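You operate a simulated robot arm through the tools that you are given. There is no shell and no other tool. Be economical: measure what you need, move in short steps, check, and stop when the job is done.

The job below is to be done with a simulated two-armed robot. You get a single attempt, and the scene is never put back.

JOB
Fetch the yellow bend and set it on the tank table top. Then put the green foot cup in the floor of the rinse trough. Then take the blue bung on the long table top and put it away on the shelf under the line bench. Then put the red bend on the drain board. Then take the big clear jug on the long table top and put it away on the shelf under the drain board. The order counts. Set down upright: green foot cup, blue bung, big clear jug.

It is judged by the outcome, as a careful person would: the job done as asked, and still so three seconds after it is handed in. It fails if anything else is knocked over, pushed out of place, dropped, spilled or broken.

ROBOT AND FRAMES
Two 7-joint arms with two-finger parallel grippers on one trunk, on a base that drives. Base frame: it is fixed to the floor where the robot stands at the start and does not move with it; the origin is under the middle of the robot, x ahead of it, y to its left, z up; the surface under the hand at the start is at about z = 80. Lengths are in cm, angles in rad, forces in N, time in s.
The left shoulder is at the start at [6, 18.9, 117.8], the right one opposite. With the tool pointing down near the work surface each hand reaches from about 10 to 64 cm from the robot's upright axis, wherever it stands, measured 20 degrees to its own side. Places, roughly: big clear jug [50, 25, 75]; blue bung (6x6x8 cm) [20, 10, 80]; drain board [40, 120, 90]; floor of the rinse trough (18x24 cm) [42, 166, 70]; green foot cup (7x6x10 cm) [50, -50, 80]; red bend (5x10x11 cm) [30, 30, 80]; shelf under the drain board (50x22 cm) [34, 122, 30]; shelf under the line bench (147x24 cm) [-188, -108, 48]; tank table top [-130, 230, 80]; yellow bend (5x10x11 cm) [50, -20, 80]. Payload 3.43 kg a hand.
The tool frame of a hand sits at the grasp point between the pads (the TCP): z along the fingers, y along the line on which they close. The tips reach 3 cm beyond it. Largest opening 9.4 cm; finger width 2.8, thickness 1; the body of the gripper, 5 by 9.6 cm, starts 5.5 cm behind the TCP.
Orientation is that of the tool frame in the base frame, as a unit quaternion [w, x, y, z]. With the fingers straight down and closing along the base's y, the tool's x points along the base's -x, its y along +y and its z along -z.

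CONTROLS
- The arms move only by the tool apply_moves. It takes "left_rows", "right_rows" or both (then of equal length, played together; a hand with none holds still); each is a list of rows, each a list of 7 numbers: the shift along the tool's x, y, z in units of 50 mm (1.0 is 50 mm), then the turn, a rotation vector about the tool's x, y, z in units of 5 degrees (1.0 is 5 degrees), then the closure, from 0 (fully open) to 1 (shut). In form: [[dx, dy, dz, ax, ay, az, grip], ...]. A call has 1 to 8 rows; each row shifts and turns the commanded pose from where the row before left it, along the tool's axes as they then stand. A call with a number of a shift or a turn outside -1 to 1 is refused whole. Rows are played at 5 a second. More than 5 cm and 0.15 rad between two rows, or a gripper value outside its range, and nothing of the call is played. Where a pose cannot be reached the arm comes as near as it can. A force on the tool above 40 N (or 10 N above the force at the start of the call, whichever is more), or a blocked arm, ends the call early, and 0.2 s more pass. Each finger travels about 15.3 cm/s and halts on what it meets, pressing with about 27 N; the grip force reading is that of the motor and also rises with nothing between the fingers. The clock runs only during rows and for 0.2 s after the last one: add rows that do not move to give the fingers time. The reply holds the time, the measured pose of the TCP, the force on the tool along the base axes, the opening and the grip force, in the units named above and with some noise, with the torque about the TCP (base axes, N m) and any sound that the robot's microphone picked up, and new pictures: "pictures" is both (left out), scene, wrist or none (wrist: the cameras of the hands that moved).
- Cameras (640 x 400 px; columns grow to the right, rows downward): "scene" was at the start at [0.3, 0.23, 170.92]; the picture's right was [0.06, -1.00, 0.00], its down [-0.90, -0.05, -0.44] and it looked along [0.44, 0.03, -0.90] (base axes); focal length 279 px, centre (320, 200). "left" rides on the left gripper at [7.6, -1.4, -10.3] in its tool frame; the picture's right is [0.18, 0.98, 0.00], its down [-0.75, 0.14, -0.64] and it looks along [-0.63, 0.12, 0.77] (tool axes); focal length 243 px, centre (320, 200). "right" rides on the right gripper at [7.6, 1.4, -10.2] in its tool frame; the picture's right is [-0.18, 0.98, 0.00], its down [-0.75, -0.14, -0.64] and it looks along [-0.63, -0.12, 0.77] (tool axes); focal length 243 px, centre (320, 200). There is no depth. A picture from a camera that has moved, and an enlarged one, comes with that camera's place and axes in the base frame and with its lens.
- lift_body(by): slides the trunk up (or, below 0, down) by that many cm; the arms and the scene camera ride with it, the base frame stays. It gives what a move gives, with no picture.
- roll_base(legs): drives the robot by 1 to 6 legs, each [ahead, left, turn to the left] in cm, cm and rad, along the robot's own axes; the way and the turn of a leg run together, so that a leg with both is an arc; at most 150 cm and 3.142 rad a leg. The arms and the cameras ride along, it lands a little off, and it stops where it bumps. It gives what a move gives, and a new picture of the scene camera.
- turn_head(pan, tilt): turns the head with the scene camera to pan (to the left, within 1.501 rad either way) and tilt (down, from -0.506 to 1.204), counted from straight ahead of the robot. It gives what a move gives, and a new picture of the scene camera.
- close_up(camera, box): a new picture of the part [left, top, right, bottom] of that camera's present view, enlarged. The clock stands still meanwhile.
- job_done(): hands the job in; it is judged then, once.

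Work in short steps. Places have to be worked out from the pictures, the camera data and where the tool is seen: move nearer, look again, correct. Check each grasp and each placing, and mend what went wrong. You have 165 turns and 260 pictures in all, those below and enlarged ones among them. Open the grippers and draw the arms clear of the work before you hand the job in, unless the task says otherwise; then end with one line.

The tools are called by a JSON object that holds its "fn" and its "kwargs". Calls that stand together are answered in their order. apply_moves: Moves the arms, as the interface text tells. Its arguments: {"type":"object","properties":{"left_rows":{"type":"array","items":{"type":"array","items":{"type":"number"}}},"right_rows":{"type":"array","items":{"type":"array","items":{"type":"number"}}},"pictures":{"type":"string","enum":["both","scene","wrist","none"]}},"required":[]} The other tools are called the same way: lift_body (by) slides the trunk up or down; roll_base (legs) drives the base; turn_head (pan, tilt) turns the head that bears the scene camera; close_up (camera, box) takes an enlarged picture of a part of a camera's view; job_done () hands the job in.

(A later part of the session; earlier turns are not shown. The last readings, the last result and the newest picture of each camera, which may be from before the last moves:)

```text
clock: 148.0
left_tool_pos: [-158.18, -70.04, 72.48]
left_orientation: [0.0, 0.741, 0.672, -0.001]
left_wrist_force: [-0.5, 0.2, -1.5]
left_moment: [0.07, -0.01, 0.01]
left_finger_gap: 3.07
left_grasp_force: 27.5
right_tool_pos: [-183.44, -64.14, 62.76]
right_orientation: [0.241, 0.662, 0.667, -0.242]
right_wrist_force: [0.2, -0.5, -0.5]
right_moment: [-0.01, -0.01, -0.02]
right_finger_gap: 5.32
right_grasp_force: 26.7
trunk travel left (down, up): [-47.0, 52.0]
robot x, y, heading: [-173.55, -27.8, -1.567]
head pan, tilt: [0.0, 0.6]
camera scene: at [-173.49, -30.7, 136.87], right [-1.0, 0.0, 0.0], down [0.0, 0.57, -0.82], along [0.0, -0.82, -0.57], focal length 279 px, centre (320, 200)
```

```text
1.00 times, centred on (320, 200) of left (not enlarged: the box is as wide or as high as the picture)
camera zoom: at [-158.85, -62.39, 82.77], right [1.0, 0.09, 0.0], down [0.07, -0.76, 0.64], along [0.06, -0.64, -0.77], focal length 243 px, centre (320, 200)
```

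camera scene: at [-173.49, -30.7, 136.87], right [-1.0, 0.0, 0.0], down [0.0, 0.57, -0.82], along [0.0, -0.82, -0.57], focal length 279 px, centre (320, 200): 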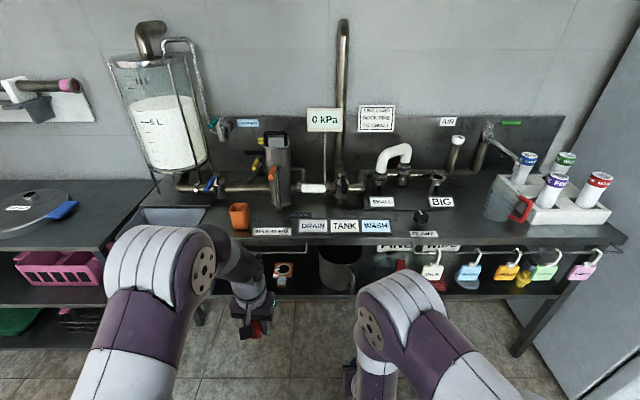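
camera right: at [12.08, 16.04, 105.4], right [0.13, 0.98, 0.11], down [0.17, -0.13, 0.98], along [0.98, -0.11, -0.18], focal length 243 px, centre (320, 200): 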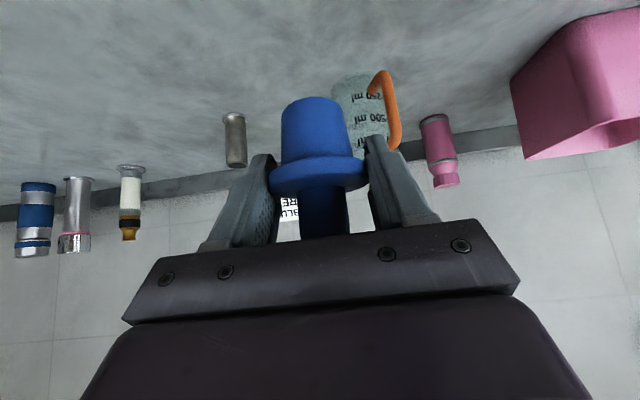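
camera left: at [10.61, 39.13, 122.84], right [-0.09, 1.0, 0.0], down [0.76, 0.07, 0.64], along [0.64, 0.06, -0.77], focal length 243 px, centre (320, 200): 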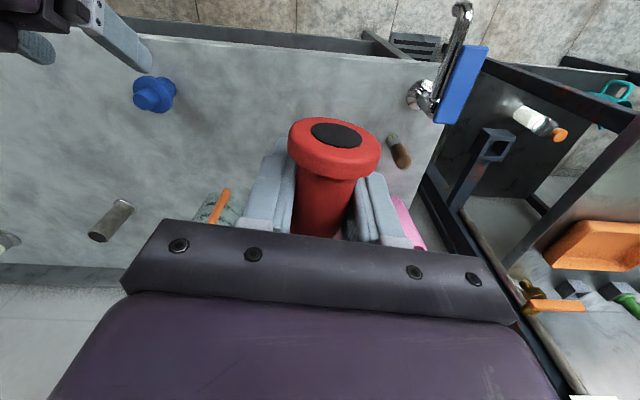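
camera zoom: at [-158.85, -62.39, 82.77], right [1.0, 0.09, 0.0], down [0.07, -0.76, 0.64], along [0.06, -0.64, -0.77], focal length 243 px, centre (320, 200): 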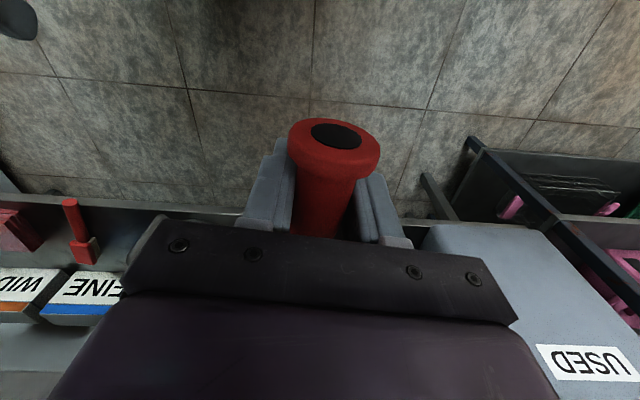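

Shelf surface 48, bench underside ≈73.5, front edge y≈-96. Free spot: x≈-194 between the pot handle (-187) and the red brush (-203). Retract left hand, shift right hand over to x≈-194.5 and lower slightly.

{"fn": "apply_moves", "kwargs": {"left_rows": [[0.8, 0, 0, 0, 0, 0, 0.9], [0.8, 0, 0, 0, 0, 0, 0.9], [0.8, 0, 0, 0, 0, 0, 0.9], [0, 0, 0, 0, 0, 0, 0.9]], "right_rows": [[0.24, -0.73, 0.28, 0, 0, 0, 0.8], [0.24, -0.73, 0.28, 0, 0, 0, 0.8], [0.24, -0.73, 0.28, 0, 0, 0, 0.8], [0, 0, 0, 0, 0, 0, 0.8]], "pictures": "none"}}

{"fn": "roll_base", "kwargs": {"legs": [[16, 0, 0]]}}

{"fn": "close_up", "kwargs": {"camera": "right", "box": [0, 0, 640, 400]}}

```text
clock: 149.0
left_tool_pos: [-156.84, -58.15, 72.27]
left_orientation: [0.0, 0.74, 0.672, 0.0]
left_wrist_force: [0.5, 0.2, -0.8]
left_moment: [0.05, 0.06, -0.01]
left_finger_gap: 3.06
left_grasp_force: 27.1
right_tool_pos: [-194.5, -64.38, 57.14]
right_orientation: [0.24, 0.661, 0.668, -0.242]
right_wrist_force: [-0.8, 0.7, -1.1]
right_moment: [0.0, 0.0, 0.02]
right_finger_gap: 5.29
right_grasp_force: 27.1
trunk travel left (down, up): [-47.0, 52.0]
robot x, y, heading: [-173.56, -27.55, -1.575]
head pan, tilt: [0.0, 0.6]
```

```text
clock: 150.4
left_tool_pos: [-156.9, -74.06, 72.15]
left_orientation: [0.0, 0.741, 0.672, 0.001]
left_wrist_force: [0.2, -0.3, -1.7]
left_moment: [0.07, 0.01, 0.0]
left_finger_gap: 3.09
left_grasp_force: 26.8
right_tool_pos: [-194.52, -80.29, 56.9]
right_orientation: [0.241, 0.661, 0.668, -0.242]
right_wrist_force: [-0.1, -0.2, -1.6]
right_moment: [0.04, 0.03, 0.0]
right_finger_gap: 5.27
right_grasp_force: 27.0
trunk travel left (down, up): [-47.0, 52.0]
robot x, y, heading: [-173.74, -43.57, -1.567]
head pan, tilt: [0.0, 0.6]
camera scene: at [-173.5, -46.71, 136.87], right [-1.0, 0.0, 0.0], down [0.0, 0.57, -0.82], along [0.0, -0.82, -0.57], focal length 279 px, centre (320, 200)
```

scene: 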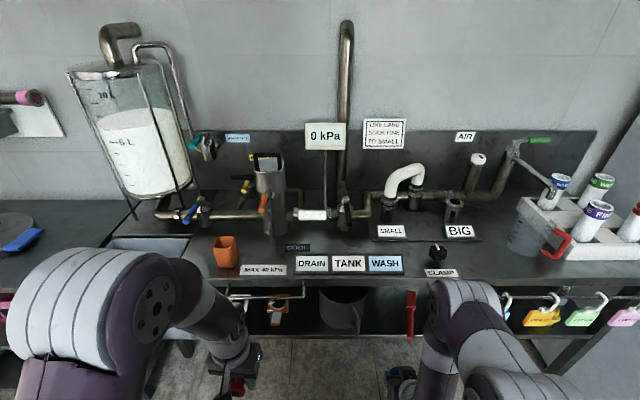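

```text
1.00 times, centred on (320, 200) of right (not enlarged: the box is as wide or as high as the picture)
camera zoom: at [-193.06, -67.63, 59.95], right [0.98, -0.13, 0.11], down [-0.13, -0.17, 0.98], along [-0.11, -0.98, -0.18], focal length 243 px, centre (320, 200)
```

zoom: 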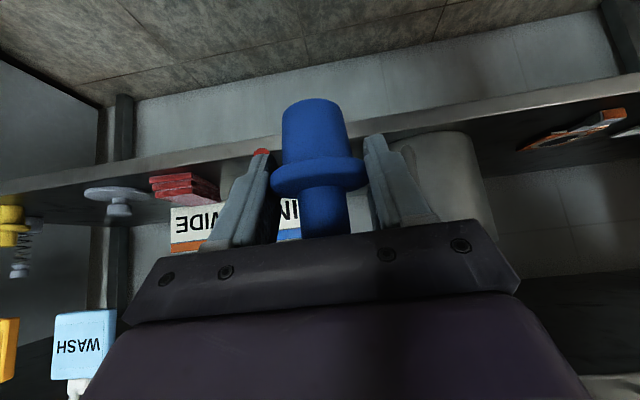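

Shift target to x≈-196. Roll 8 cm closer and 1.5 cm to the right.

{"fn": "roll_base", "kwargs": {"legs": [[8, 1.5, 0]]}}

```text
clock: 151.5
left_tool_pos: [-155.38, -82.01, 72.32]
left_orientation: [-0.001, 0.741, 0.672, 0.001]
left_wrist_force: [-0.1, -0.7, -1.7]
left_moment: [0.09, 0.0, 0.02]
left_finger_gap: 3.08
left_grasp_force: 26.8
right_tool_pos: [-192.93, -88.25, 57.05]
right_orientation: [0.24, 0.661, 0.668, -0.242]
right_wrist_force: [0.0, -0.8, -1.4]
right_moment: [0.02, -0.03, -0.03]
right_finger_gap: 5.33
right_grasp_force: 26.9
trunk travel left (down, up): [-47.0, 52.0]
robot x, y, heading: [-172.09, -51.7, -1.575]
head pan, tilt: [0.0, 0.6]
camera scene: at [-171.97, -54.74, 136.87], right [-1.0, 0.0, 0.0], down [0.0, 0.57, -0.82], along [0.0, -0.82, -0.57], focal length 279 px, centre (320, 200)
```

scene: 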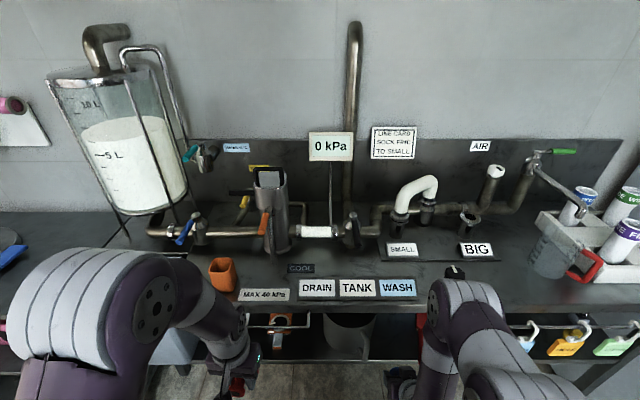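

The elbow is ahead of the wrist at this short range—risky against the bench top. Back off 14 cm so the arm extends flatter, then reach.

{"fn": "roll_base", "kwargs": {"legs": [[-14, 0, 0]]}}

{"fn": "apply_moves", "kwargs": {"right_rows": [[-0.6, -0.2, 0.5, 0, 0, 0, 0.8], [-0.6, -0.2, 0.5, 0, 0, 0, 0.8], [-0.6, -0.2, 0.5, 0, 0, 0, 0.8], [-0.6, 0, 0.5, 0, 0, 0, 0.8], [0, 0, 0, 0, 0, 0, 0.8]], "pictures": "both"}}

```text
clock: 152.8
left_tool_pos: [-155.24, -67.92, 72.31]
left_orientation: [0.0, 0.741, 0.671, 0.0]
left_wrist_force: [-0.3, 0.3, -1.1]
left_moment: [0.02, 0.0, -0.03]
left_finger_gap: 3.09
left_grasp_force: 27.2
right_tool_pos: [-192.97, -74.16, 57.11]
right_orientation: [0.24, 0.661, 0.668, -0.243]
right_wrist_force: [0.2, 0.1, -1.9]
right_moment: [0.01, 0.01, -0.03]
right_finger_gap: 5.3
right_grasp_force: 27.2
trunk travel left (down, up): [-47.0, 52.0]
robot x, y, heading: [-171.98, -37.48, -1.564]
head pan, tilt: [0.0, 0.6]
camera scene: at [-172.0, -40.45, 136.88], right [-1.0, 0.0, 0.0], down [0.0, 0.56, -0.83], along [0.0, -0.83, -0.56], focal length 279 px, centre (320, 200)
```

scene: 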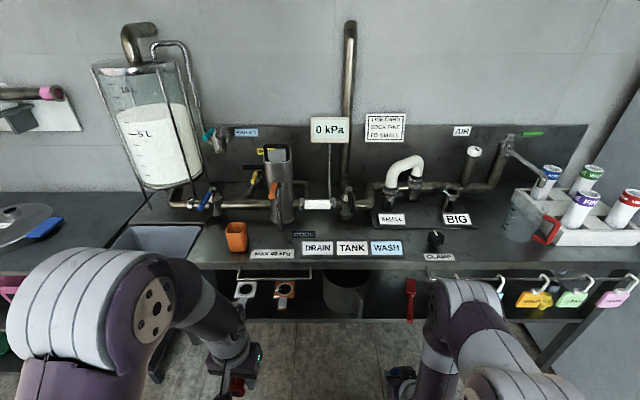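

```text
clock: 154.0
left_tool_pos: [-155.37, -68.08, 72.42]
left_orientation: [0.0, 0.741, 0.671, 0.0]
left_wrist_force: [-1.0, 0.0, -1.2]
left_moment: [0.03, 0.0, 0.03]
left_finger_gap: 3.1
left_grasp_force: 27.1
right_tool_pos: [-195.77, -90.08, 57.07]
right_orientation: [0.24, 0.661, 0.668, -0.242]
right_wrist_force: [0.0, 0.0, 0.1]
right_moment: [-0.01, 0.01, -0.02]
right_finger_gap: 5.31
right_grasp_force: 26.9
trunk travel left (down, up): [-47.0, 52.0]
robot x, y, heading: [-172.17, -37.7, -1.569]
head pan, tilt: [0.0, 0.6]
camera scene: at [-172.01, -40.58, 136.88], right [-1.0, 0.0, 0.0], down [0.0, 0.56, -0.83], along [0.0, -0.83, -0.56], focal length 279 px, centre (320, 200)
camera right: at [-194.26, -77.43, 60.05], right [0.98, -0.13, 0.11], down [-0.13, -0.17, 0.98], along [-0.11, -0.98, -0.18], focal length 243 px, centre (320, 200)
```

scene: 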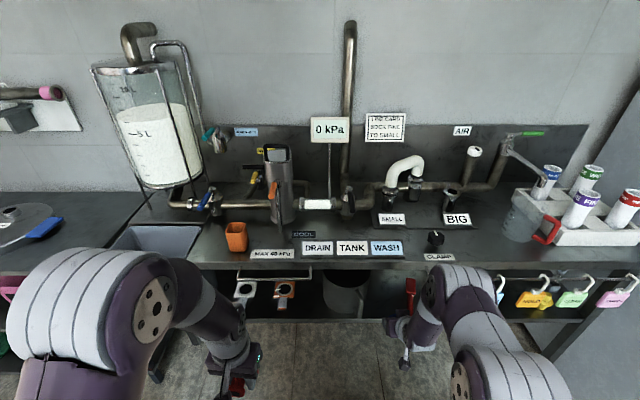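
right: 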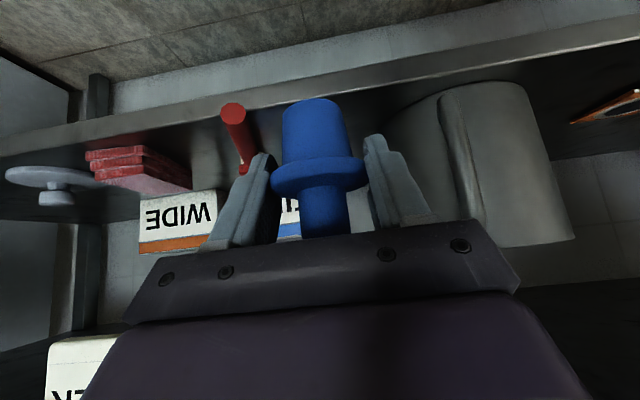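

Gap centre is ≈-194. Nudge +x and advance 12 cm over the shelf.

{"fn": "apply_moves", "kwargs": {"right_rows": [[-0.6, 0.15, 0.5, 0, 0, 0, 0.8], [-0.6, 0.15, 0.5, 0, 0, 0, 0.8], [-0.6, 0, 0.5, 0, 0, 0, 0.8], [0, 0, 0, 0, 0, 0, 0.8]], "pictures": "both"}}

```text
clock: 155.0
left_tool_pos: [-155.41, -68.0, 72.32]
left_orientation: [0.001, 0.741, 0.671, 0.0]
left_wrist_force: [0.7, 0.6, -1.4]
left_moment: [0.01, -0.04, -0.01]
left_finger_gap: 3.06
left_grasp_force: 26.9
right_tool_pos: [-194.18, -101.82, 57.23]
right_orientation: [0.24, 0.662, 0.668, -0.242]
right_wrist_force: [0.3, 1.2, -0.2]
right_moment: [-0.02, -0.03, -0.02]
right_finger_gap: 5.27
right_grasp_force: 26.9
trunk travel left (down, up): [-47.0, 52.0]
robot x, y, heading: [-172.34, -37.39, -1.573]
head pan, tilt: [0.0, 0.6]
camera scene: at [-172.0, -40.58, 136.88], right [-1.0, 0.0, 0.0], down [0.0, 0.56, -0.83], along [0.0, -0.83, -0.56], focal length 279 px, centre (320, 200)
camera right: at [-192.78, -89.16, 60.06], right [0.98, -0.13, 0.11], down [-0.13, -0.17, 0.98], along [-0.11, -0.98, -0.18], focal length 243 px, centre (320, 200)
```

scene: 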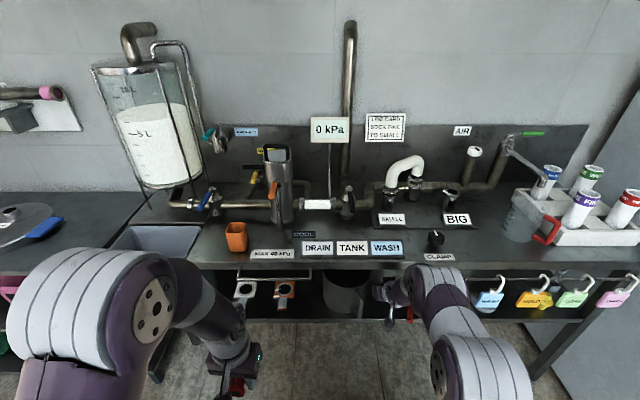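
right: 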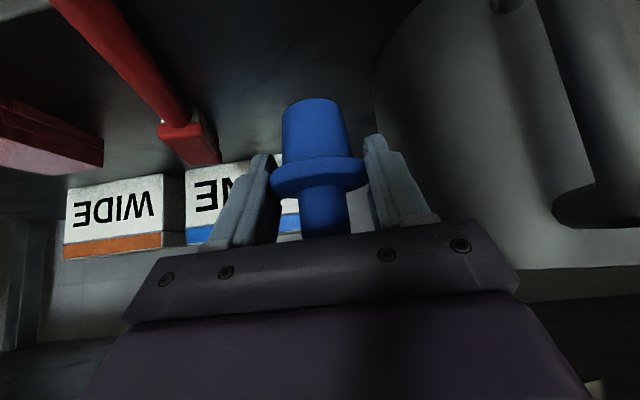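

Pot edge is at x≈-190, brush at ≈-205: shift 1.5 cm to −x, then lower to just above the shelf.

{"fn": "apply_moves", "kwargs": {"right_rows": [[0, -0.3, 0, 0, 0, 0, 0.8], [0.19, 0, 0.23, 0, 0, 0, 0.8], [0.19, 0, 0.23, 0, 0, 0, 0.8], [0.06, 0, 0.08, 0, 0, 0, 0.8], [0, 0, 0, 0, 0, 0, 0.8]], "pictures": "wrist"}}

```text
clock: 156.2
left_tool_pos: [-155.28, -68.06, 72.22]
left_orientation: [0.0, 0.741, 0.671, 0.0]
left_wrist_force: [-0.5, -0.5, -1.0]
left_moment: [0.02, 0.03, -0.01]
left_finger_gap: 3.06
left_grasp_force: 27.8
right_tool_pos: [-195.71, -101.59, 53.75]
right_orientation: [0.241, 0.661, 0.668, -0.243]
right_wrist_force: [-0.1, 0.2, -1.6]
right_moment: [0.04, -0.02, 0.01]
right_finger_gap: 5.3
right_grasp_force: 27.1
trunk travel left (down, up): [-47.0, 52.0]
robot x, y, heading: [-171.88, -37.53, -1.565]
head pan, tilt: [0.0, 0.6]
camera right: at [-194.36, -89.07, 56.66], right [0.98, -0.13, 0.11], down [-0.13, -0.17, 0.98], along [-0.11, -0.98, -0.18], focal length 243 px, centre (320, 200)
```

right: 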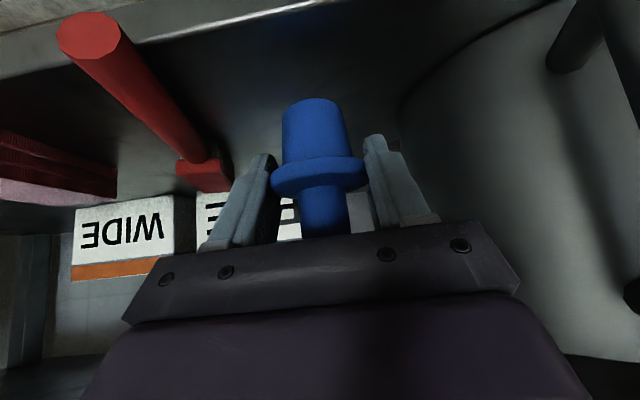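

Edge at y≈-96.7, bung base well inside. Lower the last ~1.3 cm gently.

{"fn": "apply_moves", "kwargs": {"right_rows": [[0.05, 0, 0.06, 0, 0, 0, 0.8], [0.05, 0, 0.06, 0, 0, 0, 0.8], [0.05, 0, 0.06, 0, 0, 0, 0.8], [0, 0, 0, 0, 0, 0, 0.8]], "pictures": "none"}}

{"fn": "apply_moves", "kwargs": {"right_rows": [[0.05, 0, 0.06, 0, 0, 0, 0.8], [0, 0, 0, 0, 0, 0, 0.8]], "pictures": "wrist"}}

```text
clock: 157.2
left_tool_pos: [-155.35, -68.03, 72.36]
left_orientation: [0.0, 0.741, 0.672, -0.001]
left_wrist_force: [0.1, -0.3, -1.7]
left_moment: [0.03, 0.0, 0.01]
left_finger_gap: 3.08
left_grasp_force: 27.0
right_tool_pos: [-195.81, -101.64, 52.45]
right_orientation: [0.241, 0.661, 0.668, -0.242]
right_wrist_force: [0.5, 0.0, -0.9]
right_moment: [0.02, 0.02, 0.04]
right_finger_gap: 5.28
right_grasp_force: 26.8
trunk travel left (down, up): [-47.0, 52.0]
robot x, y, heading: [-172.01, -37.67, -1.567]
head pan, tilt: [0.0, 0.6]
```

```text
clock: 157.8
left_tool_pos: [-155.3, -67.99, 72.38]
left_orientation: [-0.001, 0.741, 0.671, 0.0]
left_wrist_force: [0.0, -0.7, -2.0]
left_moment: [0.03, 0.01, 0.02]
left_finger_gap: 3.06
left_grasp_force: 27.0
right_tool_pos: [-195.76, -101.62, 52.16]
right_orientation: [0.24, 0.662, 0.668, -0.242]
right_wrist_force: [-0.2, 0.2, -0.5]
right_moment: [0.03, 0.02, 0.01]
right_finger_gap: 5.28
right_grasp_force: 26.7
trunk travel left (down, up): [-47.0, 52.0]
robot x, y, heading: [-172.15, -37.84, -1.572]
head pan, tilt: [0.0, 0.6]
camera right: at [-194.36, -89.06, 54.99], right [0.98, -0.13, 0.11], down [-0.13, -0.17, 0.98], along [-0.11, -0.98, -0.18], focal length 243 px, centre (320, 200)
```

right: 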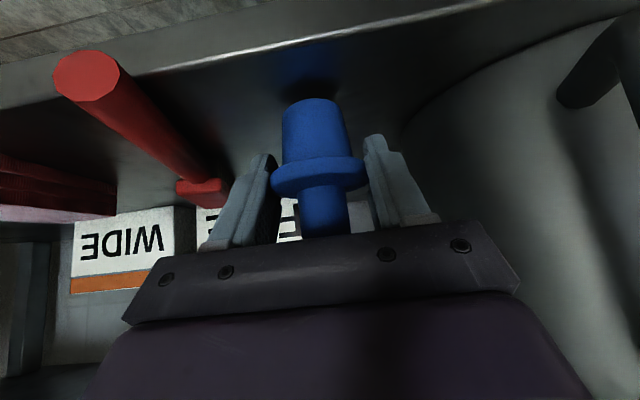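

Not yet touching (shadow gap). Continue in 3 mm steps.

{"fn": "apply_moves", "kwargs": {"right_rows": [[0.04, 0, 0.05, 0, 0, 0, 0.8], [0.04, 0, 0.05, 0, 0, 0, 0.8], [0, 0, 0, 0, 0, 0, 0.8]], "pictures": "none"}}

{"fn": "apply_moves", "kwargs": {"right_rows": [[0.04, 0, 0.05, 0, 0, 0, 0.8], [0.04, 0, 0.05, 0, 0, 0, 0.8], [0, 0, 0, 0, 0, 0, 0.8]], "pictures": "wrist"}}

```text
clock: 158.6
left_tool_pos: [-155.32, -68.01, 72.28]
left_orientation: [-0.001, 0.741, 0.672, 0.0]
left_wrist_force: [0.5, 0.5, -1.8]
left_moment: [0.02, 0.03, 0.03]
left_finger_gap: 3.06
left_grasp_force: 26.8
right_tool_pos: [-195.82, -101.7, 51.45]
right_orientation: [0.241, 0.661, 0.668, -0.242]
right_wrist_force: [-0.3, 2.0, 1.2]
right_moment: [0.03, -0.04, 0.03]
right_finger_gap: 5.31
right_grasp_force: 27.1
trunk travel left (down, up): [-47.0, 52.0]
robot x, y, heading: [-171.95, -37.9, -1.572]
head pan, tilt: [0.0, 0.6]
```

```text
clock: 159.4
left_tool_pos: [-155.32, -67.74, 72.47]
left_orientation: [0.002, 0.741, 0.671, -0.002]
left_wrist_force: [-1.1, -0.8, -1.9]
left_moment: [0.08, -0.02, -0.01]
left_finger_gap: 3.07
left_grasp_force: 27.2
right_tool_pos: [-195.82, -101.82, 51.42]
right_orientation: [0.243, 0.66, 0.666, -0.247]
right_wrist_force: [1.3, 10.6, 33.0]
right_moment: [0.5, -0.23, 0.02]
right_finger_gap: 5.29
right_grasp_force: 26.7
trunk travel left (down, up): [-47.0, 52.0]
robot x, y, heading: [-172.05, -37.67, -1.565]
head pan, tilt: [0.0, 0.6]
camera right: at [-194.38, -89.05, 54.18], right [0.98, -0.13, 0.11], down [-0.13, -0.16, 0.98], along [-0.11, -0.98, -0.17], focal length 243 px, centre (320, 200)
```

right: 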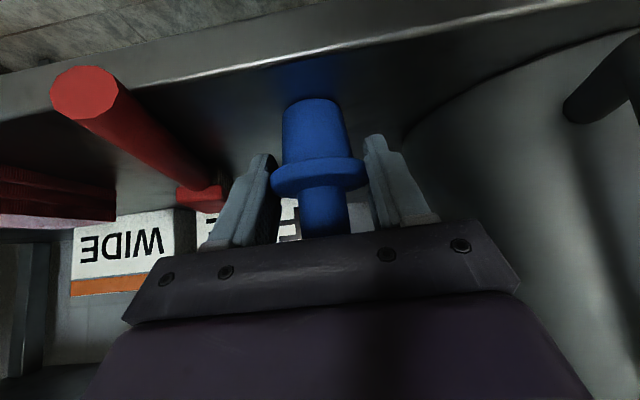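

Contact (33 N). Relieve 3 mm and open partially to ~7 cm.

{"fn": "apply_moves", "kwargs": {"right_rows": [[-0.04, 0, -0.05, 0, 0, 0, 0.8], [0, 0, 0, 0, 0, 0, 0.4], [0, 0, 0, 0, 0, 0, 0.25], [0, 0, 0, 0, 0, 0, 0.22], [0, 0, 0, 0, 0, 0, 0.22]], "pictures": "wrist"}}

```text
clock: 160.6
left_tool_pos: [-155.39, -68.09, 72.32]
left_orientation: [-0.001, 0.741, 0.672, 0.0]
left_wrist_force: [0.0, 0.7, -1.5]
left_moment: [0.03, 0.03, 0.01]
left_finger_gap: 3.07
left_grasp_force: 27.2
right_tool_pos: [-195.79, -101.57, 51.17]
right_orientation: [0.24, 0.662, 0.668, -0.242]
right_wrist_force: [0.9, 0.5, -0.6]
right_moment: [-0.01, 0.02, -0.02]
right_finger_gap: 7.32
right_grasp_force: 0.1
trunk travel left (down, up): [-47.0, 52.0]
robot x, y, heading: [-171.95, -37.73, -1.568]
head pan, tilt: [0.0, 0.6]
camera right: at [-194.38, -89.02, 54.02], right [0.98, -0.13, 0.11], down [-0.13, -0.17, 0.98], along [-0.11, -0.98, -0.18], focal length 243 px, centre (320, 200)
```

right: 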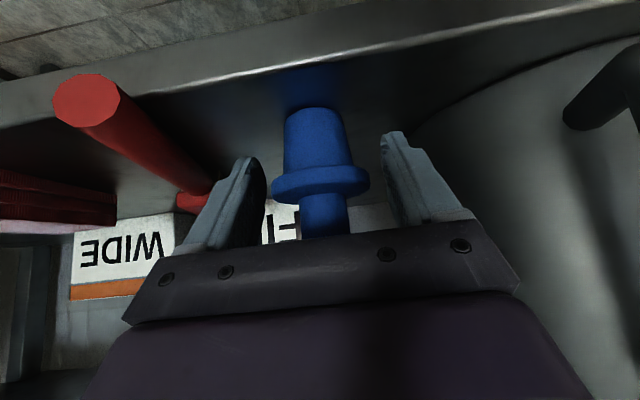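

Bung stands free. Withdraw horizontally backwards.

{"fn": "apply_moves", "kwargs": {"right_rows": [[-0.06, 0, -0.08, 0, 0, 0, 0.22], [0.5, 0, -0.42, 0, 0, 0, 0.22], [0.6, 0, -0.5, 0, 0, 0, 0.22], [0.6, 0, -0.5, 0, 0, 0, 0.22], [0.6, 0, -0.5, 0, 0, 0, 0.22], [0.6, 0, -0.5, 0, 0, 0, 0.22], [0, 0, 0, 0, 0, 0, 0]], "pictures": "wrist"}}

```text
clock: 162.2
left_tool_pos: [-155.22, -68.1, 72.27]
left_orientation: [0.0, 0.741, 0.671, 0.0]
left_wrist_force: [0.0, 0.5, -1.0]
left_moment: [0.03, 0.04, 0.01]
left_finger_gap: 3.11
left_grasp_force: 26.8
right_tool_pos: [-195.83, -82.84, 51.63]
right_orientation: [0.241, 0.661, 0.668, -0.242]
right_wrist_force: [0.1, 0.2, 0.0]
right_moment: [0.0, 0.0, -0.01]
right_finger_gap: 9.37
right_grasp_force: 0.1
trunk travel left (down, up): [-47.0, 52.0]
robot x, y, heading: [-171.82, -37.82, -1.566]
head pan, tilt: [0.0, 0.6]
camera right: at [-194.44, -70.25, 54.58], right [0.98, -0.13, 0.11], down [-0.13, -0.17, 0.98], along [-0.11, -0.98, -0.18], focal length 243 px, centre (320, 200)
```

right: 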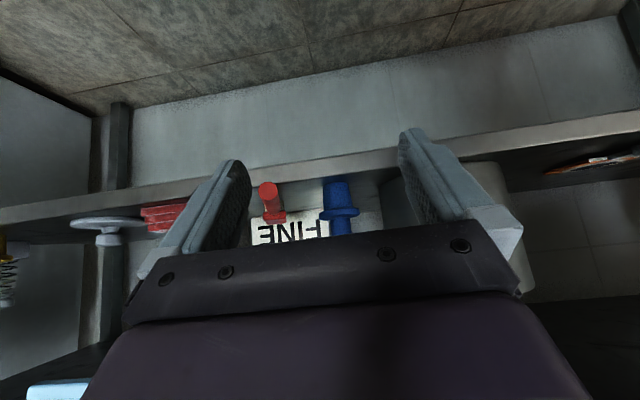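

Bung placed upright. Back away, raise the trunk, and travel toward the drain board.

{"fn": "roll_base", "kwargs": {"legs": [[-10, 0, 0]]}}

{"fn": "lift_body", "kwargs": {"by": 40}}

{"fn": "close_up", "kwargs": {"camera": "right", "box": [200, 0, 440, 150]}}

{"fn": "roll_base", "kwargs": {"legs": [[0, 122, 0], [0, 0, 1.571], [0, 133, 0]]}}

```text
clock: 163.4
left_tool_pos: [-155.31, -57.8, 72.44]
left_orientation: [0.0, 0.741, 0.672, 0.0]
left_wrist_force: [-1.2, 0.1, -2.1]
left_moment: [0.01, 0.01, 0.02]
left_finger_gap: 3.06
left_grasp_force: 26.5
right_tool_pos: [-195.82, -72.84, 51.69]
right_orientation: [0.241, 0.661, 0.668, -0.242]
right_wrist_force: [-0.6, -0.2, 0.1]
right_moment: [-0.02, -0.02, -0.02]
right_finger_gap: 9.39
right_grasp_force: 0.0
trunk travel left (down, up): [-47.0, 52.0]
robot x, y, heading: [-171.97, -27.62, -1.571]
head pan, tilt: [0.0, 0.6]
camera scene: at [-172.02, -30.31, 136.88], right [-1.0, 0.0, 0.0], down [0.0, 0.56, -0.83], along [0.0, -0.83, -0.56], focal length 279 px, centre (320, 200)
```

scene: 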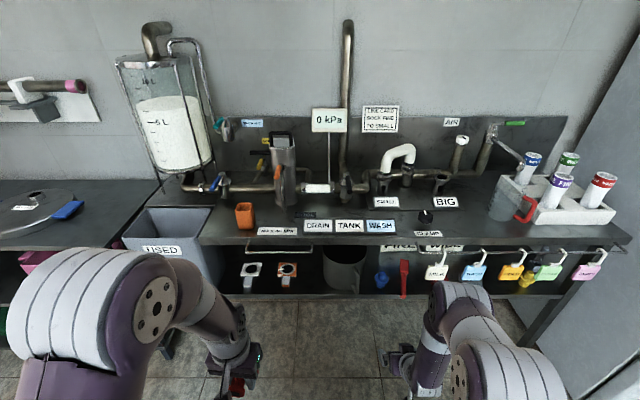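

```text
clock: 167.2
left_tool_pos: [-155.46, -57.81, 112.37]
left_orientation: [0.0, 0.741, 0.672, 0.0]
left_wrist_force: [0.3, 0.3, -2.2]
left_moment: [0.04, -0.01, 0.0]
left_finger_gap: 3.06
left_grasp_force: 27.4
right_tool_pos: [-195.83, -72.83, 91.62]
right_orientation: [0.241, 0.661, 0.669, -0.241]
right_wrist_force: [-0.2, -0.1, -1.1]
right_moment: [0.04, -0.02, -0.05]
right_finger_gap: 9.37
right_grasp_force: 0.1
trunk travel left (down, up): [-87.0, 12.0]
robot x, y, heading: [-172.26, -27.31, -1.57]
head pan, tilt: [0.0, 0.6]
```

```text
2.67 times, centred on (320, 75) of right
camera zoom: at [-194.41, -60.2, 94.58], right [0.98, -0.13, 0.11], down [-0.13, -0.17, 0.98], along [-0.11, -0.98, -0.18], focal length 647 px, centre (320, 533)
```

zoom: 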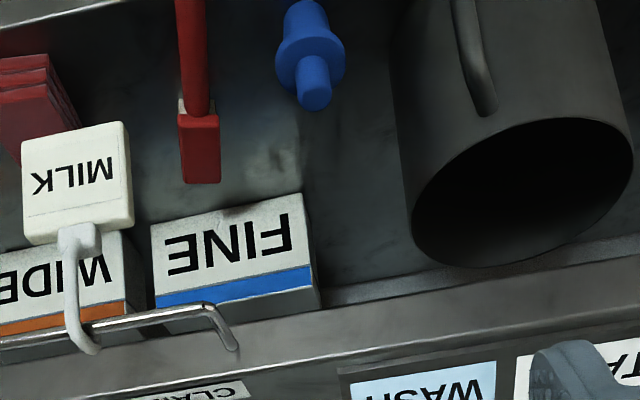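

```text
clock: 183.5
left_tool_pos: [-21.93, 125.03, 112.2]
left_orientation: [0.001, 0.029, 1.0, 0.0]
left_wrist_force: [0.0, -0.3, -1.0]
left_moment: [0.04, 0.0, 0.0]
left_finger_gap: 3.06
left_grasp_force: 26.6
right_tool_pos: [-5.48, 85.17, 91.64]
right_orientation: [0.341, -0.023, 0.94, 0.005]
right_wrist_force: [0.6, -0.7, 0.0]
right_moment: [-0.04, 0.0, -0.03]
right_finger_gap: 9.41
right_grasp_force: 0.0
trunk travel left (down, up): [-87.0, 12.0]
robot x, y, heading: [-51.91, 107.23, 0.037]
head pan, tilt: [0.0, 0.6]
camera scene: at [-48.86, 107.13, 176.88], right [0.04, -1.0, 0.0], down [-0.56, -0.02, -0.82], along [0.82, 0.03, -0.57], focal length 279 px, centre (320, 200)
```

scene: 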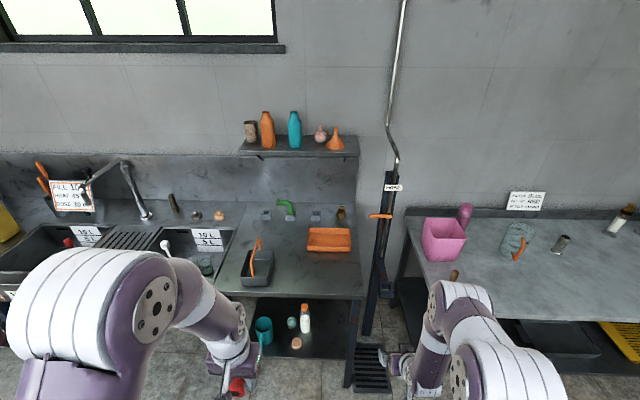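

The drain board has free room between basket (y≈136) and tray (x>38,y≈107): target ≈(33,120). First raise and retract the empty right hand, then roll forward.

{"fn": "apply_moves", "kwargs": {"right_rows": [[-0.58, 0, -0.69, 0, 0, 0, 0], [-0.58, 0, -0.69, 0, 0, 0, 0], [-0.58, 0, -0.69, 0, 0, 0, 0], [-0.58, 0, -0.69, 0, 0, 0, 0], [0.6, 0, -0.5, 0, 0, 0, 0], [0.6, 0, -0.5, 0, 0, 0, 0]], "pictures": "none"}}

{"fn": "roll_base", "kwargs": {"legs": [[0, 0, -0.037], [34, 0, 0]]}}

{"fn": "turn_head", "kwargs": {"pan": 0.2, "tilt": 0.9}}

```text
clock: 184.9
left_tool_pos: [-22.14, 125.14, 112.3]
left_orientation: [0.001, 0.03, 1.0, 0.0]
left_wrist_force: [0.0, -0.2, -1.2]
left_moment: [-0.01, 0.03, 0.04]
left_finger_gap: 3.09
left_grasp_force: 27.0
right_tool_pos: [-13.69, 84.9, 109.83]
right_orientation: [0.342, -0.023, 0.939, 0.006]
right_wrist_force: [0.4, -0.4, 0.3]
right_moment: [-0.02, 0.0, 0.02]
right_finger_gap: 9.4
right_grasp_force: 0.1
trunk travel left (down, up): [-87.0, 12.0]
robot x, y, heading: [-51.82, 107.28, 0.04]
head pan, tilt: [0.0, 0.6]
```

```text
clock: 187.5
left_tool_pos: [12.64, 123.92, 112.29]
left_orientation: [0.001, 0.049, 0.999, 0.0]
left_wrist_force: [-0.1, -0.5, -1.7]
left_moment: [0.0, 0.02, 0.02]
left_finger_gap: 3.07
left_grasp_force: 27.0
right_tool_pos: [19.52, 83.53, 109.97]
right_orientation: [0.342, -0.003, 0.94, -0.002]
right_wrist_force: [0.2, -0.5, -0.2]
right_moment: [0.0, 0.0, 0.01]
right_finger_gap: 9.4
right_grasp_force: 0.0
trunk travel left (down, up): [-87.0, 12.0]
robot x, y, heading: [-17.38, 107.32, -0.001]
head pan, tilt: [0.0, 0.6]
camera scene: at [-14.97, 107.05, 176.88], right [0.0, -1.0, 0.0], down [-0.56, 0.0, -0.83], along [0.83, 0.0, -0.56], focal length 279 px, centre (320, 200)
```

scene: 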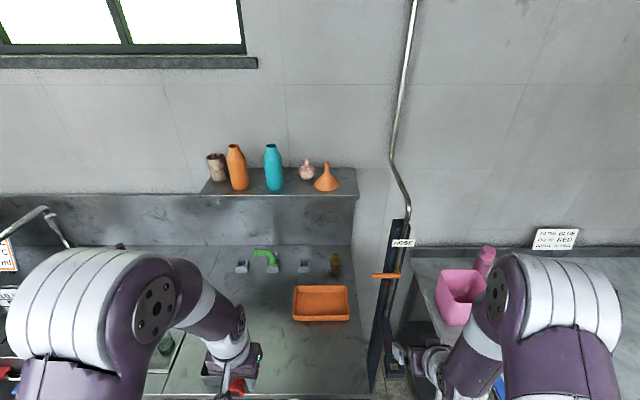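

```text
clock: 188.3
left_tool_pos: [12.74, 123.83, 112.32]
left_orientation: [0.0, 0.05, 0.999, 0.0]
left_wrist_force: [0.0, -1.1, -1.9]
left_moment: [-0.01, 0.05, -0.01]
left_finger_gap: 3.09
left_grasp_force: 27.1
right_tool_pos: [19.63, 83.55, 109.73]
right_orientation: [0.341, -0.004, 0.94, -0.001]
right_wrist_force: [0.0, -0.6, 0.8]
right_moment: [0.0, 0.01, 0.0]
right_finger_gap: 9.4
right_grasp_force: 0.1
trunk travel left (down, up): [-87.0, 12.0]
robot x, y, heading: [-17.96, 107.51, 0.004]
head pan, tilt: [0.201, 0.901]
camera scene: at [-16.18, 108.54, 174.4], right [0.2, -0.98, 0.0], down [-0.77, -0.15, -0.62], along [0.61, 0.12, -0.78], focal length 279 px, centre (320, 200)
```

scene: 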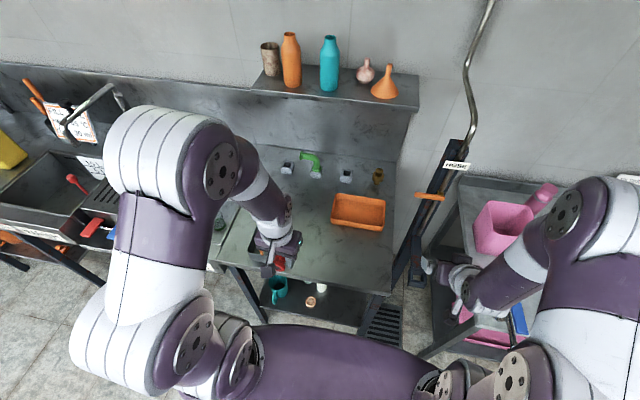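

Target TCP (29,118.3). Move the left hand over it at height and look.

{"fn": "apply_moves", "kwargs": {"left_rows": [[-0.84, -0.19, 0, 0, 0, 0, 0.9], [-0.84, -0.19, 0, 0, 0, 0, 0.9], [-0.84, -0.19, 0, 0, 0, 0, 0.9], [-0.84, -0.19, 0, 0, 0, 0, 0.9], [0, 0, 0.6, 0, 0, 0, 0.9], [0, 0, 0, 0, 0, 0, 0.9]], "pictures": "both"}}

```text
clock: 189.7
left_tool_pos: [28.95, 118.51, 109.4]
left_orientation: [-0.001, 0.05, 0.999, 0.0]
left_wrist_force: [0.0, 0.9, -1.0]
left_moment: [0.01, 0.02, 0.01]
left_finger_gap: 3.09
left_grasp_force: 27.2
right_tool_pos: [19.49, 83.5, 109.78]
right_orientation: [0.342, -0.003, 0.94, -0.002]
right_wrist_force: [-0.4, -0.5, 0.4]
right_moment: [0.03, 0.02, -0.01]
right_finger_gap: 9.39
right_grasp_force: 0.1
trunk travel left (down, up): [-87.0, 12.0]
robot x, y, heading: [-17.8, 106.95, -0.0]
head pan, tilt: [0.201, 0.901]
camera scene: at [-16.36, 108.55, 174.4], right [0.2, -0.98, 0.0], down [-0.77, -0.16, -0.62], along [0.61, 0.12, -0.78], focal length 279 px, centre (320, 200)
camera left: at [21.28, 117.72, 119.57], right [-0.09, 1.0, 0.0], down [0.76, 0.07, 0.64], along [0.64, 0.06, -0.77], focal length 243 px, centre (320, 200)
```

scene: 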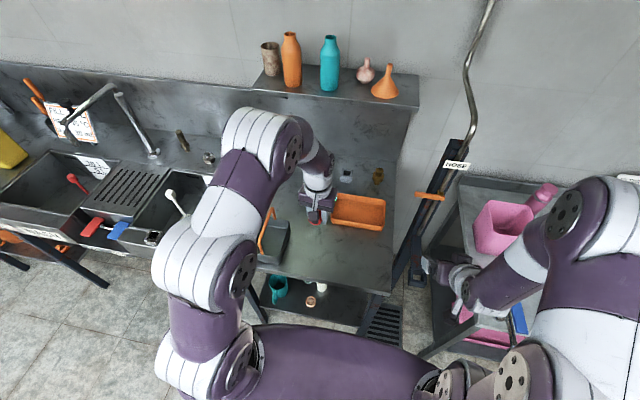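
left: 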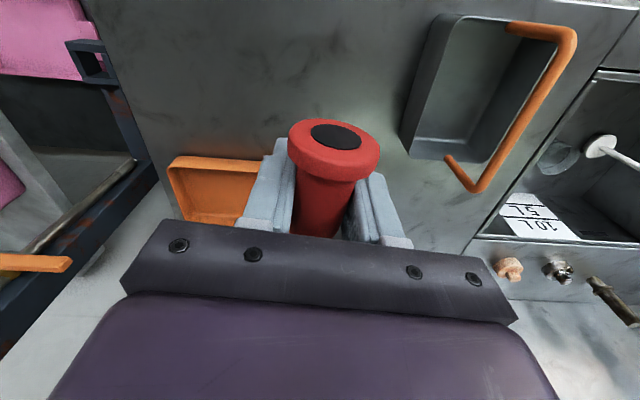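

Clear of tray (y<112) and basket (y>128). Lower toward the board (contact expected near z=98).

{"fn": "apply_moves", "kwargs": {"left_rows": [[0, 0, 0.8, 0, 0, 0, 0.9], [0, 0, 0.8, 0, 0, 0, 0.9], [0, 0, 0.45, 0, 0, 0, 0.9], [0, 0, 0, 0, 0, 0, 0.9]], "pictures": "none"}}

{"fn": "apply_moves", "kwargs": {"left_rows": [[0, 0, 0.07, 0, 0, 0, 0.9], [0, 0, 0.07, 0, 0, 0, 0.9], [0, 0, 0, 0, 0, 0, 0.9]], "pictures": "none"}}

```text
clock: 190.7
left_tool_pos: [28.99, 118.31, 99.04]
left_orientation: [0.0, 0.05, 0.999, 0.0]
left_wrist_force: [0.5, -0.4, -1.9]
left_moment: [0.01, 0.04, -0.01]
left_finger_gap: 3.09
left_grasp_force: 27.1
right_tool_pos: [19.63, 83.4, 109.71]
right_orientation: [0.341, -0.003, 0.94, -0.002]
right_wrist_force: [0.1, 0.1, 0.5]
right_moment: [-0.02, 0.0, -0.01]
right_finger_gap: 9.4
right_grasp_force: 0.0
trunk travel left (down, up): [-87.0, 12.0]
robot x, y, heading: [-17.81, 107.08, -0.0]
head pan, tilt: [0.201, 0.901]
```

```text
clock: 191.5
left_tool_pos: [29.04, 118.44, 98.43]
left_orientation: [0.0, 0.05, 0.999, 0.0]
left_wrist_force: [0.3, -0.5, -1.7]
left_moment: [0.02, -0.03, -0.01]
left_finger_gap: 3.07
left_grasp_force: 26.9
right_tool_pos: [19.63, 83.42, 109.83]
right_orientation: [0.342, -0.004, 0.94, -0.002]
right_wrist_force: [0.5, 0.7, -0.9]
right_moment: [0.0, -0.02, 0.03]
right_finger_gap: 9.42
right_grasp_force: 0.1
trunk travel left (down, up): [-87.0, 12.0]
robot x, y, heading: [-17.91, 107.35, -0.004]
head pan, tilt: [0.201, 0.901]
```

Still free; continue in small steps.

{"fn": "apply_moves", "kwargs": {"left_rows": [[0, 0, 0.06, 0, 0, 0, 0.9], [0, 0, 0.06, 0, 0, 0, 0.9], [0, 0, 0, 0, 0, 0, 0.9]], "pictures": "none"}}

{"fn": "apply_moves", "kwargs": {"left_rows": [[0, 0, 0.05, 0, 0, 0, 0.9], [0, 0, 0, 0, 0, 0, 0.9]], "pictures": "wrist"}}

```text
clock: 192.3
left_tool_pos: [29.06, 118.47, 97.85]
left_orientation: [0.0, 0.049, 0.999, 0.0]
left_wrist_force: [0.2, -0.8, -1.6]
left_moment: [0.04, 0.04, 0.0]
left_finger_gap: 3.08
left_grasp_force: 26.9
right_tool_pos: [19.48, 83.5, 109.79]
right_orientation: [0.341, -0.004, 0.94, -0.002]
right_wrist_force: [0.0, 0.1, -0.7]
right_moment: [0.01, 0.0, -0.03]
right_finger_gap: 9.4
right_grasp_force: 0.0
trunk travel left (down, up): [-87.0, 12.0]
robot x, y, heading: [-17.73, 107.66, -0.002]
head pan, tilt: [0.201, 0.901]
```

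```text
clock: 192.9
left_tool_pos: [29.05, 118.4, 97.54]
left_orientation: [-0.001, 0.049, 0.999, 0.001]
left_wrist_force: [0.3, 0.4, -2.1]
left_moment: [-0.02, 0.0, 0.03]
left_finger_gap: 3.08
left_grasp_force: 26.9
right_tool_pos: [19.67, 83.52, 109.85]
right_orientation: [0.341, -0.004, 0.94, -0.001]
right_wrist_force: [0.5, 0.3, 0.0]
right_moment: [-0.01, -0.02, 0.03]
right_finger_gap: 9.4
right_grasp_force: 0.1
trunk travel left (down, up): [-87.0, 12.0]
robot x, y, heading: [-17.75, 107.26, -0.002]
head pan, tilt: [0.201, 0.901]
camera left: at [21.32, 117.69, 107.75], right [-0.09, 1.0, 0.0], down [0.76, 0.07, 0.64], along [0.64, 0.06, -0.77], focal length 243 px, centre (320, 200)
```

left: 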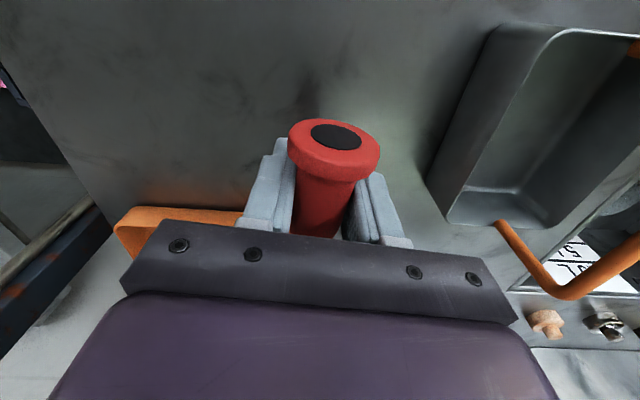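

Continue lowering with force watch.

{"fn": "apply_moves", "kwargs": {"left_rows": [[0, 0, 0.06, 0, 0, 0, 0.9], [0, 0, 0.06, 0, 0, 0, 0.9], [0, 0, 0, 0, 0, 0, 0.9]], "pictures": "none"}}

{"fn": "apply_moves", "kwargs": {"left_rows": [[0, 0, 0.06, 0, 0, 0, 0.9], [0, 0, 0.06, 0, 0, 0, 0.9], [0, 0, 0, 0, 0, 0, 0.9]], "pictures": "none"}}

```text
clock: 193.7
left_tool_pos: [29.06, 118.46, 96.92]
left_orientation: [0.0, 0.05, 0.999, 0.001]
left_wrist_force: [0.8, 0.0, -1.1]
left_moment: [0.02, 0.02, 0.0]
left_finger_gap: 3.06
left_grasp_force: 27.5
right_tool_pos: [19.57, 83.43, 109.72]
right_orientation: [0.341, -0.004, 0.94, -0.002]
right_wrist_force: [0.0, 0.2, -0.6]
right_moment: [-0.01, 0.02, -0.02]
right_finger_gap: 9.39
right_grasp_force: 0.1
trunk travel left (down, up): [-87.0, 12.0]
robot x, y, heading: [-17.41, 107.24, -0.007]
head pan, tilt: [0.201, 0.901]
```

```text
clock: 194.5
left_tool_pos: [29.14, 118.44, 96.28]
left_orientation: [0.0, 0.05, 0.999, 0.0]
left_wrist_force: [-0.2, -0.2, -2.1]
left_moment: [0.0, 0.02, -0.03]
left_finger_gap: 3.07
left_grasp_force: 26.7
right_tool_pos: [19.72, 83.5, 109.89]
right_orientation: [0.341, -0.004, 0.94, -0.001]
right_wrist_force: [0.0, -0.5, 0.2]
right_moment: [0.03, -0.01, 0.03]
right_finger_gap: 9.41
right_grasp_force: 0.0
trunk travel left (down, up): [-87.0, 12.0]
robot x, y, heading: [-17.85, 107.65, -0.002]
head pan, tilt: [0.201, 0.901]
```

Board is lower than nominal; keep going in 3 mm steps.

{"fn": "apply_moves", "kwargs": {"left_rows": [[0, 0, 0.06, 0, 0, 0, 0.9], [0, 0, 0.06, 0, 0, 0, 0.9], [0, 0, 0.06, 0, 0, 0, 0.9], [0, 0, 0, 0, 0, 0, 0.9]], "pictures": "wrist"}}

```text
clock: 195.5
left_tool_pos: [29.01, 118.47, 95.55]
left_orientation: [0.0, 0.05, 0.999, 0.001]
left_wrist_force: [-0.1, 0.4, -1.5]
left_moment: [-0.05, -0.01, 0.0]
left_finger_gap: 3.07
left_grasp_force: 27.0
right_tool_pos: [19.61, 83.57, 109.85]
right_orientation: [0.341, -0.004, 0.94, -0.001]
right_wrist_force: [0.1, -0.1, -0.2]
right_moment: [-0.03, 0.02, 0.02]
right_finger_gap: 9.41
right_grasp_force: 0.1
trunk travel left (down, up): [-87.0, 12.0]
robot x, y, heading: [-17.61, 107.21, 0.001]
head pan, tilt: [0.201, 0.901]
camera left: at [21.25, 117.77, 105.72], right [-0.09, 1.0, 0.0], down [0.76, 0.07, 0.64], along [0.64, 0.06, -0.77], focal length 243 px, centre (320, 200)
```

left: 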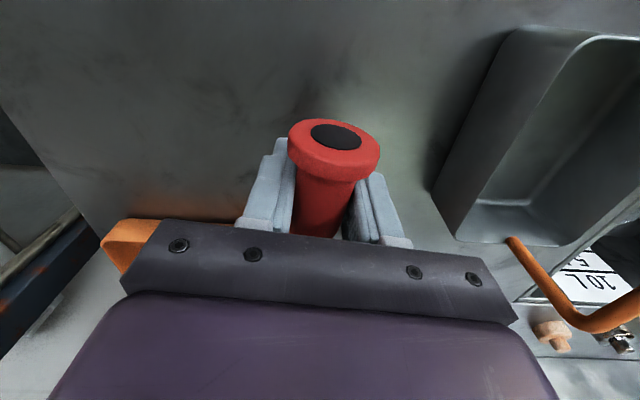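

Keep lowering.

{"fn": "apply_moves", "kwargs": {"left_rows": [[0, 0, 0.06, 0, 0, 0, 0.9], [0, 0, 0.06, 0, 0, 0, 0.9], [0, 0, 0.06, 0, 0, 0, 0.9], [0, 0, 0, 0, 0, 0, 0.9]], "pictures": "none"}}

{"fn": "apply_moves", "kwargs": {"left_rows": [[0, 0, 0.06, 0, 0, 0, 0.9], [0, 0, 0.06, 0, 0, 0, 0.9], [0, 0, 0, 0, 0, 0, 0.9]], "pictures": "none"}}

```text
clock: 196.5
left_tool_pos: [28.95, 118.39, 94.59]
left_orientation: [0.0, 0.05, 0.999, 0.0]
left_wrist_force: [0.1, -0.1, -1.6]
left_moment: [0.01, 0.02, -0.01]
left_finger_gap: 3.08
left_grasp_force: 27.0
right_tool_pos: [19.72, 83.47, 109.82]
right_orientation: [0.341, -0.003, 0.94, -0.002]
right_wrist_force: [0.8, 0.4, 0.4]
right_moment: [-0.05, -0.01, 0.01]
right_finger_gap: 9.41
right_grasp_force: 0.0
trunk travel left (down, up): [-87.0, 12.0]
robot x, y, heading: [-17.69, 106.89, 0.001]
head pan, tilt: [0.201, 0.901]
```

```text
clock: 197.3
left_tool_pos: [29.19, 118.38, 94.02]
left_orientation: [0.001, 0.05, 0.999, -0.001]
left_wrist_force: [0.6, 2.5, 11.8]
left_moment: [0.08, -0.56, 0.07]
left_finger_gap: 3.07
left_grasp_force: 26.5
right_tool_pos: [19.46, 83.5, 109.81]
right_orientation: [0.343, -0.002, 0.939, -0.003]
right_wrist_force: [0.2, 0.4, 0.4]
right_moment: [0.02, -0.01, 0.01]
right_finger_gap: 9.43
right_grasp_force: 0.1
trunk travel left (down, up): [-87.0, 12.0]
robot x, y, heading: [-17.49, 107.41, -0.0]
head pan, tilt: [0.201, 0.901]
```

Contact (12 N). Open the left hand.

{"fn": "apply_moves", "kwargs": {"left_rows": [[0, 0, 0, 0, 0, 0, 0.7], [0, 0, 0, 0, 0, 0, 0.4], [0, 0, 0, 0, 0, 0, 0], [0, 0, 0, 0, 0, 0, 0]], "pictures": "wrist"}}

```text
clock: 198.3
left_tool_pos: [28.94, 118.43, 93.92]
left_orientation: [-0.001, 0.05, 0.999, 0.0]
left_wrist_force: [0.0, 0.2, -1.0]
left_moment: [-0.03, 0.02, 0.0]
left_finger_gap: 9.41
left_grasp_force: 0.0
right_tool_pos: [19.77, 83.47, 109.71]
right_orientation: [0.342, -0.004, 0.94, -0.001]
right_wrist_force: [0.2, 0.3, 0.1]
right_moment: [0.0, -0.04, 0.01]
right_finger_gap: 9.38
right_grasp_force: 0.1
trunk travel left (down, up): [-87.0, 12.0]
robot x, y, heading: [-17.93, 107.37, -0.003]
head pan, tilt: [0.201, 0.901]
camera left: at [21.31, 117.74, 104.16], right [-0.09, 1.0, 0.0], down [0.76, 0.07, 0.64], along [0.64, 0.06, -0.77], focal length 243 px, centre (320, 200)
```

left: 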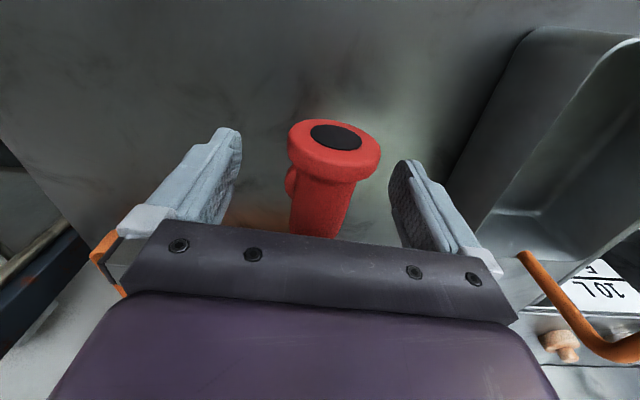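

Red bend stands on the drain board. Raise the hand straight up, then retract.

{"fn": "apply_moves", "kwargs": {"left_rows": [[0, 0, -0.5, 0, 0, 0, 0], [0, 0, -0.9, 0, 0, 0, 0], [0, 0, -0.95, 0, 0, 0, 0], [0, 0, -0.95, 0, 0, 0, 0], [0.9, 0, -0.2, 0, 0, 0, 0], [0.9, 0, 0, 0, 0, 0, 0], [0.9, 0, 0, 0, 0, 0, 0]], "pictures": "both"}}

```text
clock: 199.9
left_tool_pos: [15.27, 119.8, 111.58]
left_orientation: [0.001, 0.049, 0.999, 0.0]
left_wrist_force: [0.5, 0.6, 0.3]
left_moment: [0.03, -0.02, 0.02]
left_finger_gap: 9.37
left_grasp_force: 0.1
right_tool_pos: [19.5, 83.45, 109.88]
right_orientation: [0.341, -0.004, 0.94, -0.001]
right_wrist_force: [-1.0, 0.0, 0.3]
right_moment: [0.01, 0.02, 0.0]
right_finger_gap: 9.41
right_grasp_force: 0.1
trunk travel left (down, up): [-87.0, 12.0]
robot x, y, heading: [-17.81, 107.14, -0.005]
head pan, tilt: [0.201, 0.901]
camera scene: at [-16.48, 108.56, 174.4], right [0.2, -0.98, 0.0], down [-0.77, -0.16, -0.62], along [0.61, 0.12, -0.78], focal length 279 px, centre (320, 200)
camera left: at [7.68, 119.17, 121.85], right [-0.09, 1.0, 0.0], down [0.76, 0.07, 0.64], along [0.64, 0.05, -0.77], focal length 243 px, centre (320, 200)
```

scene: 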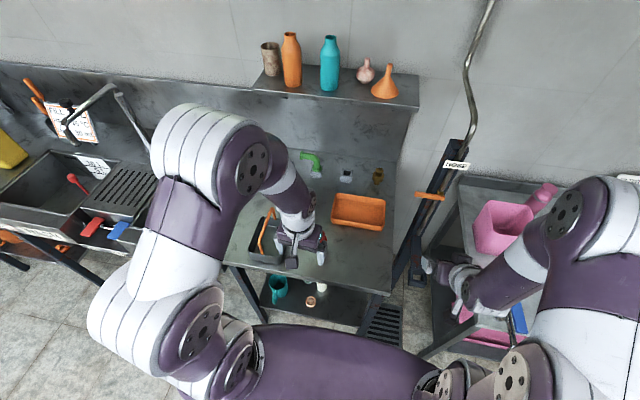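
left: 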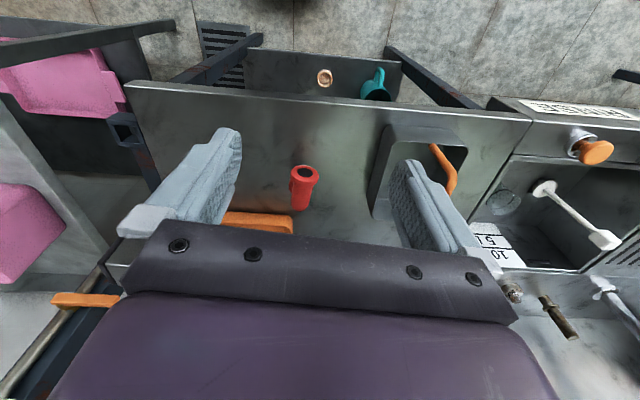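

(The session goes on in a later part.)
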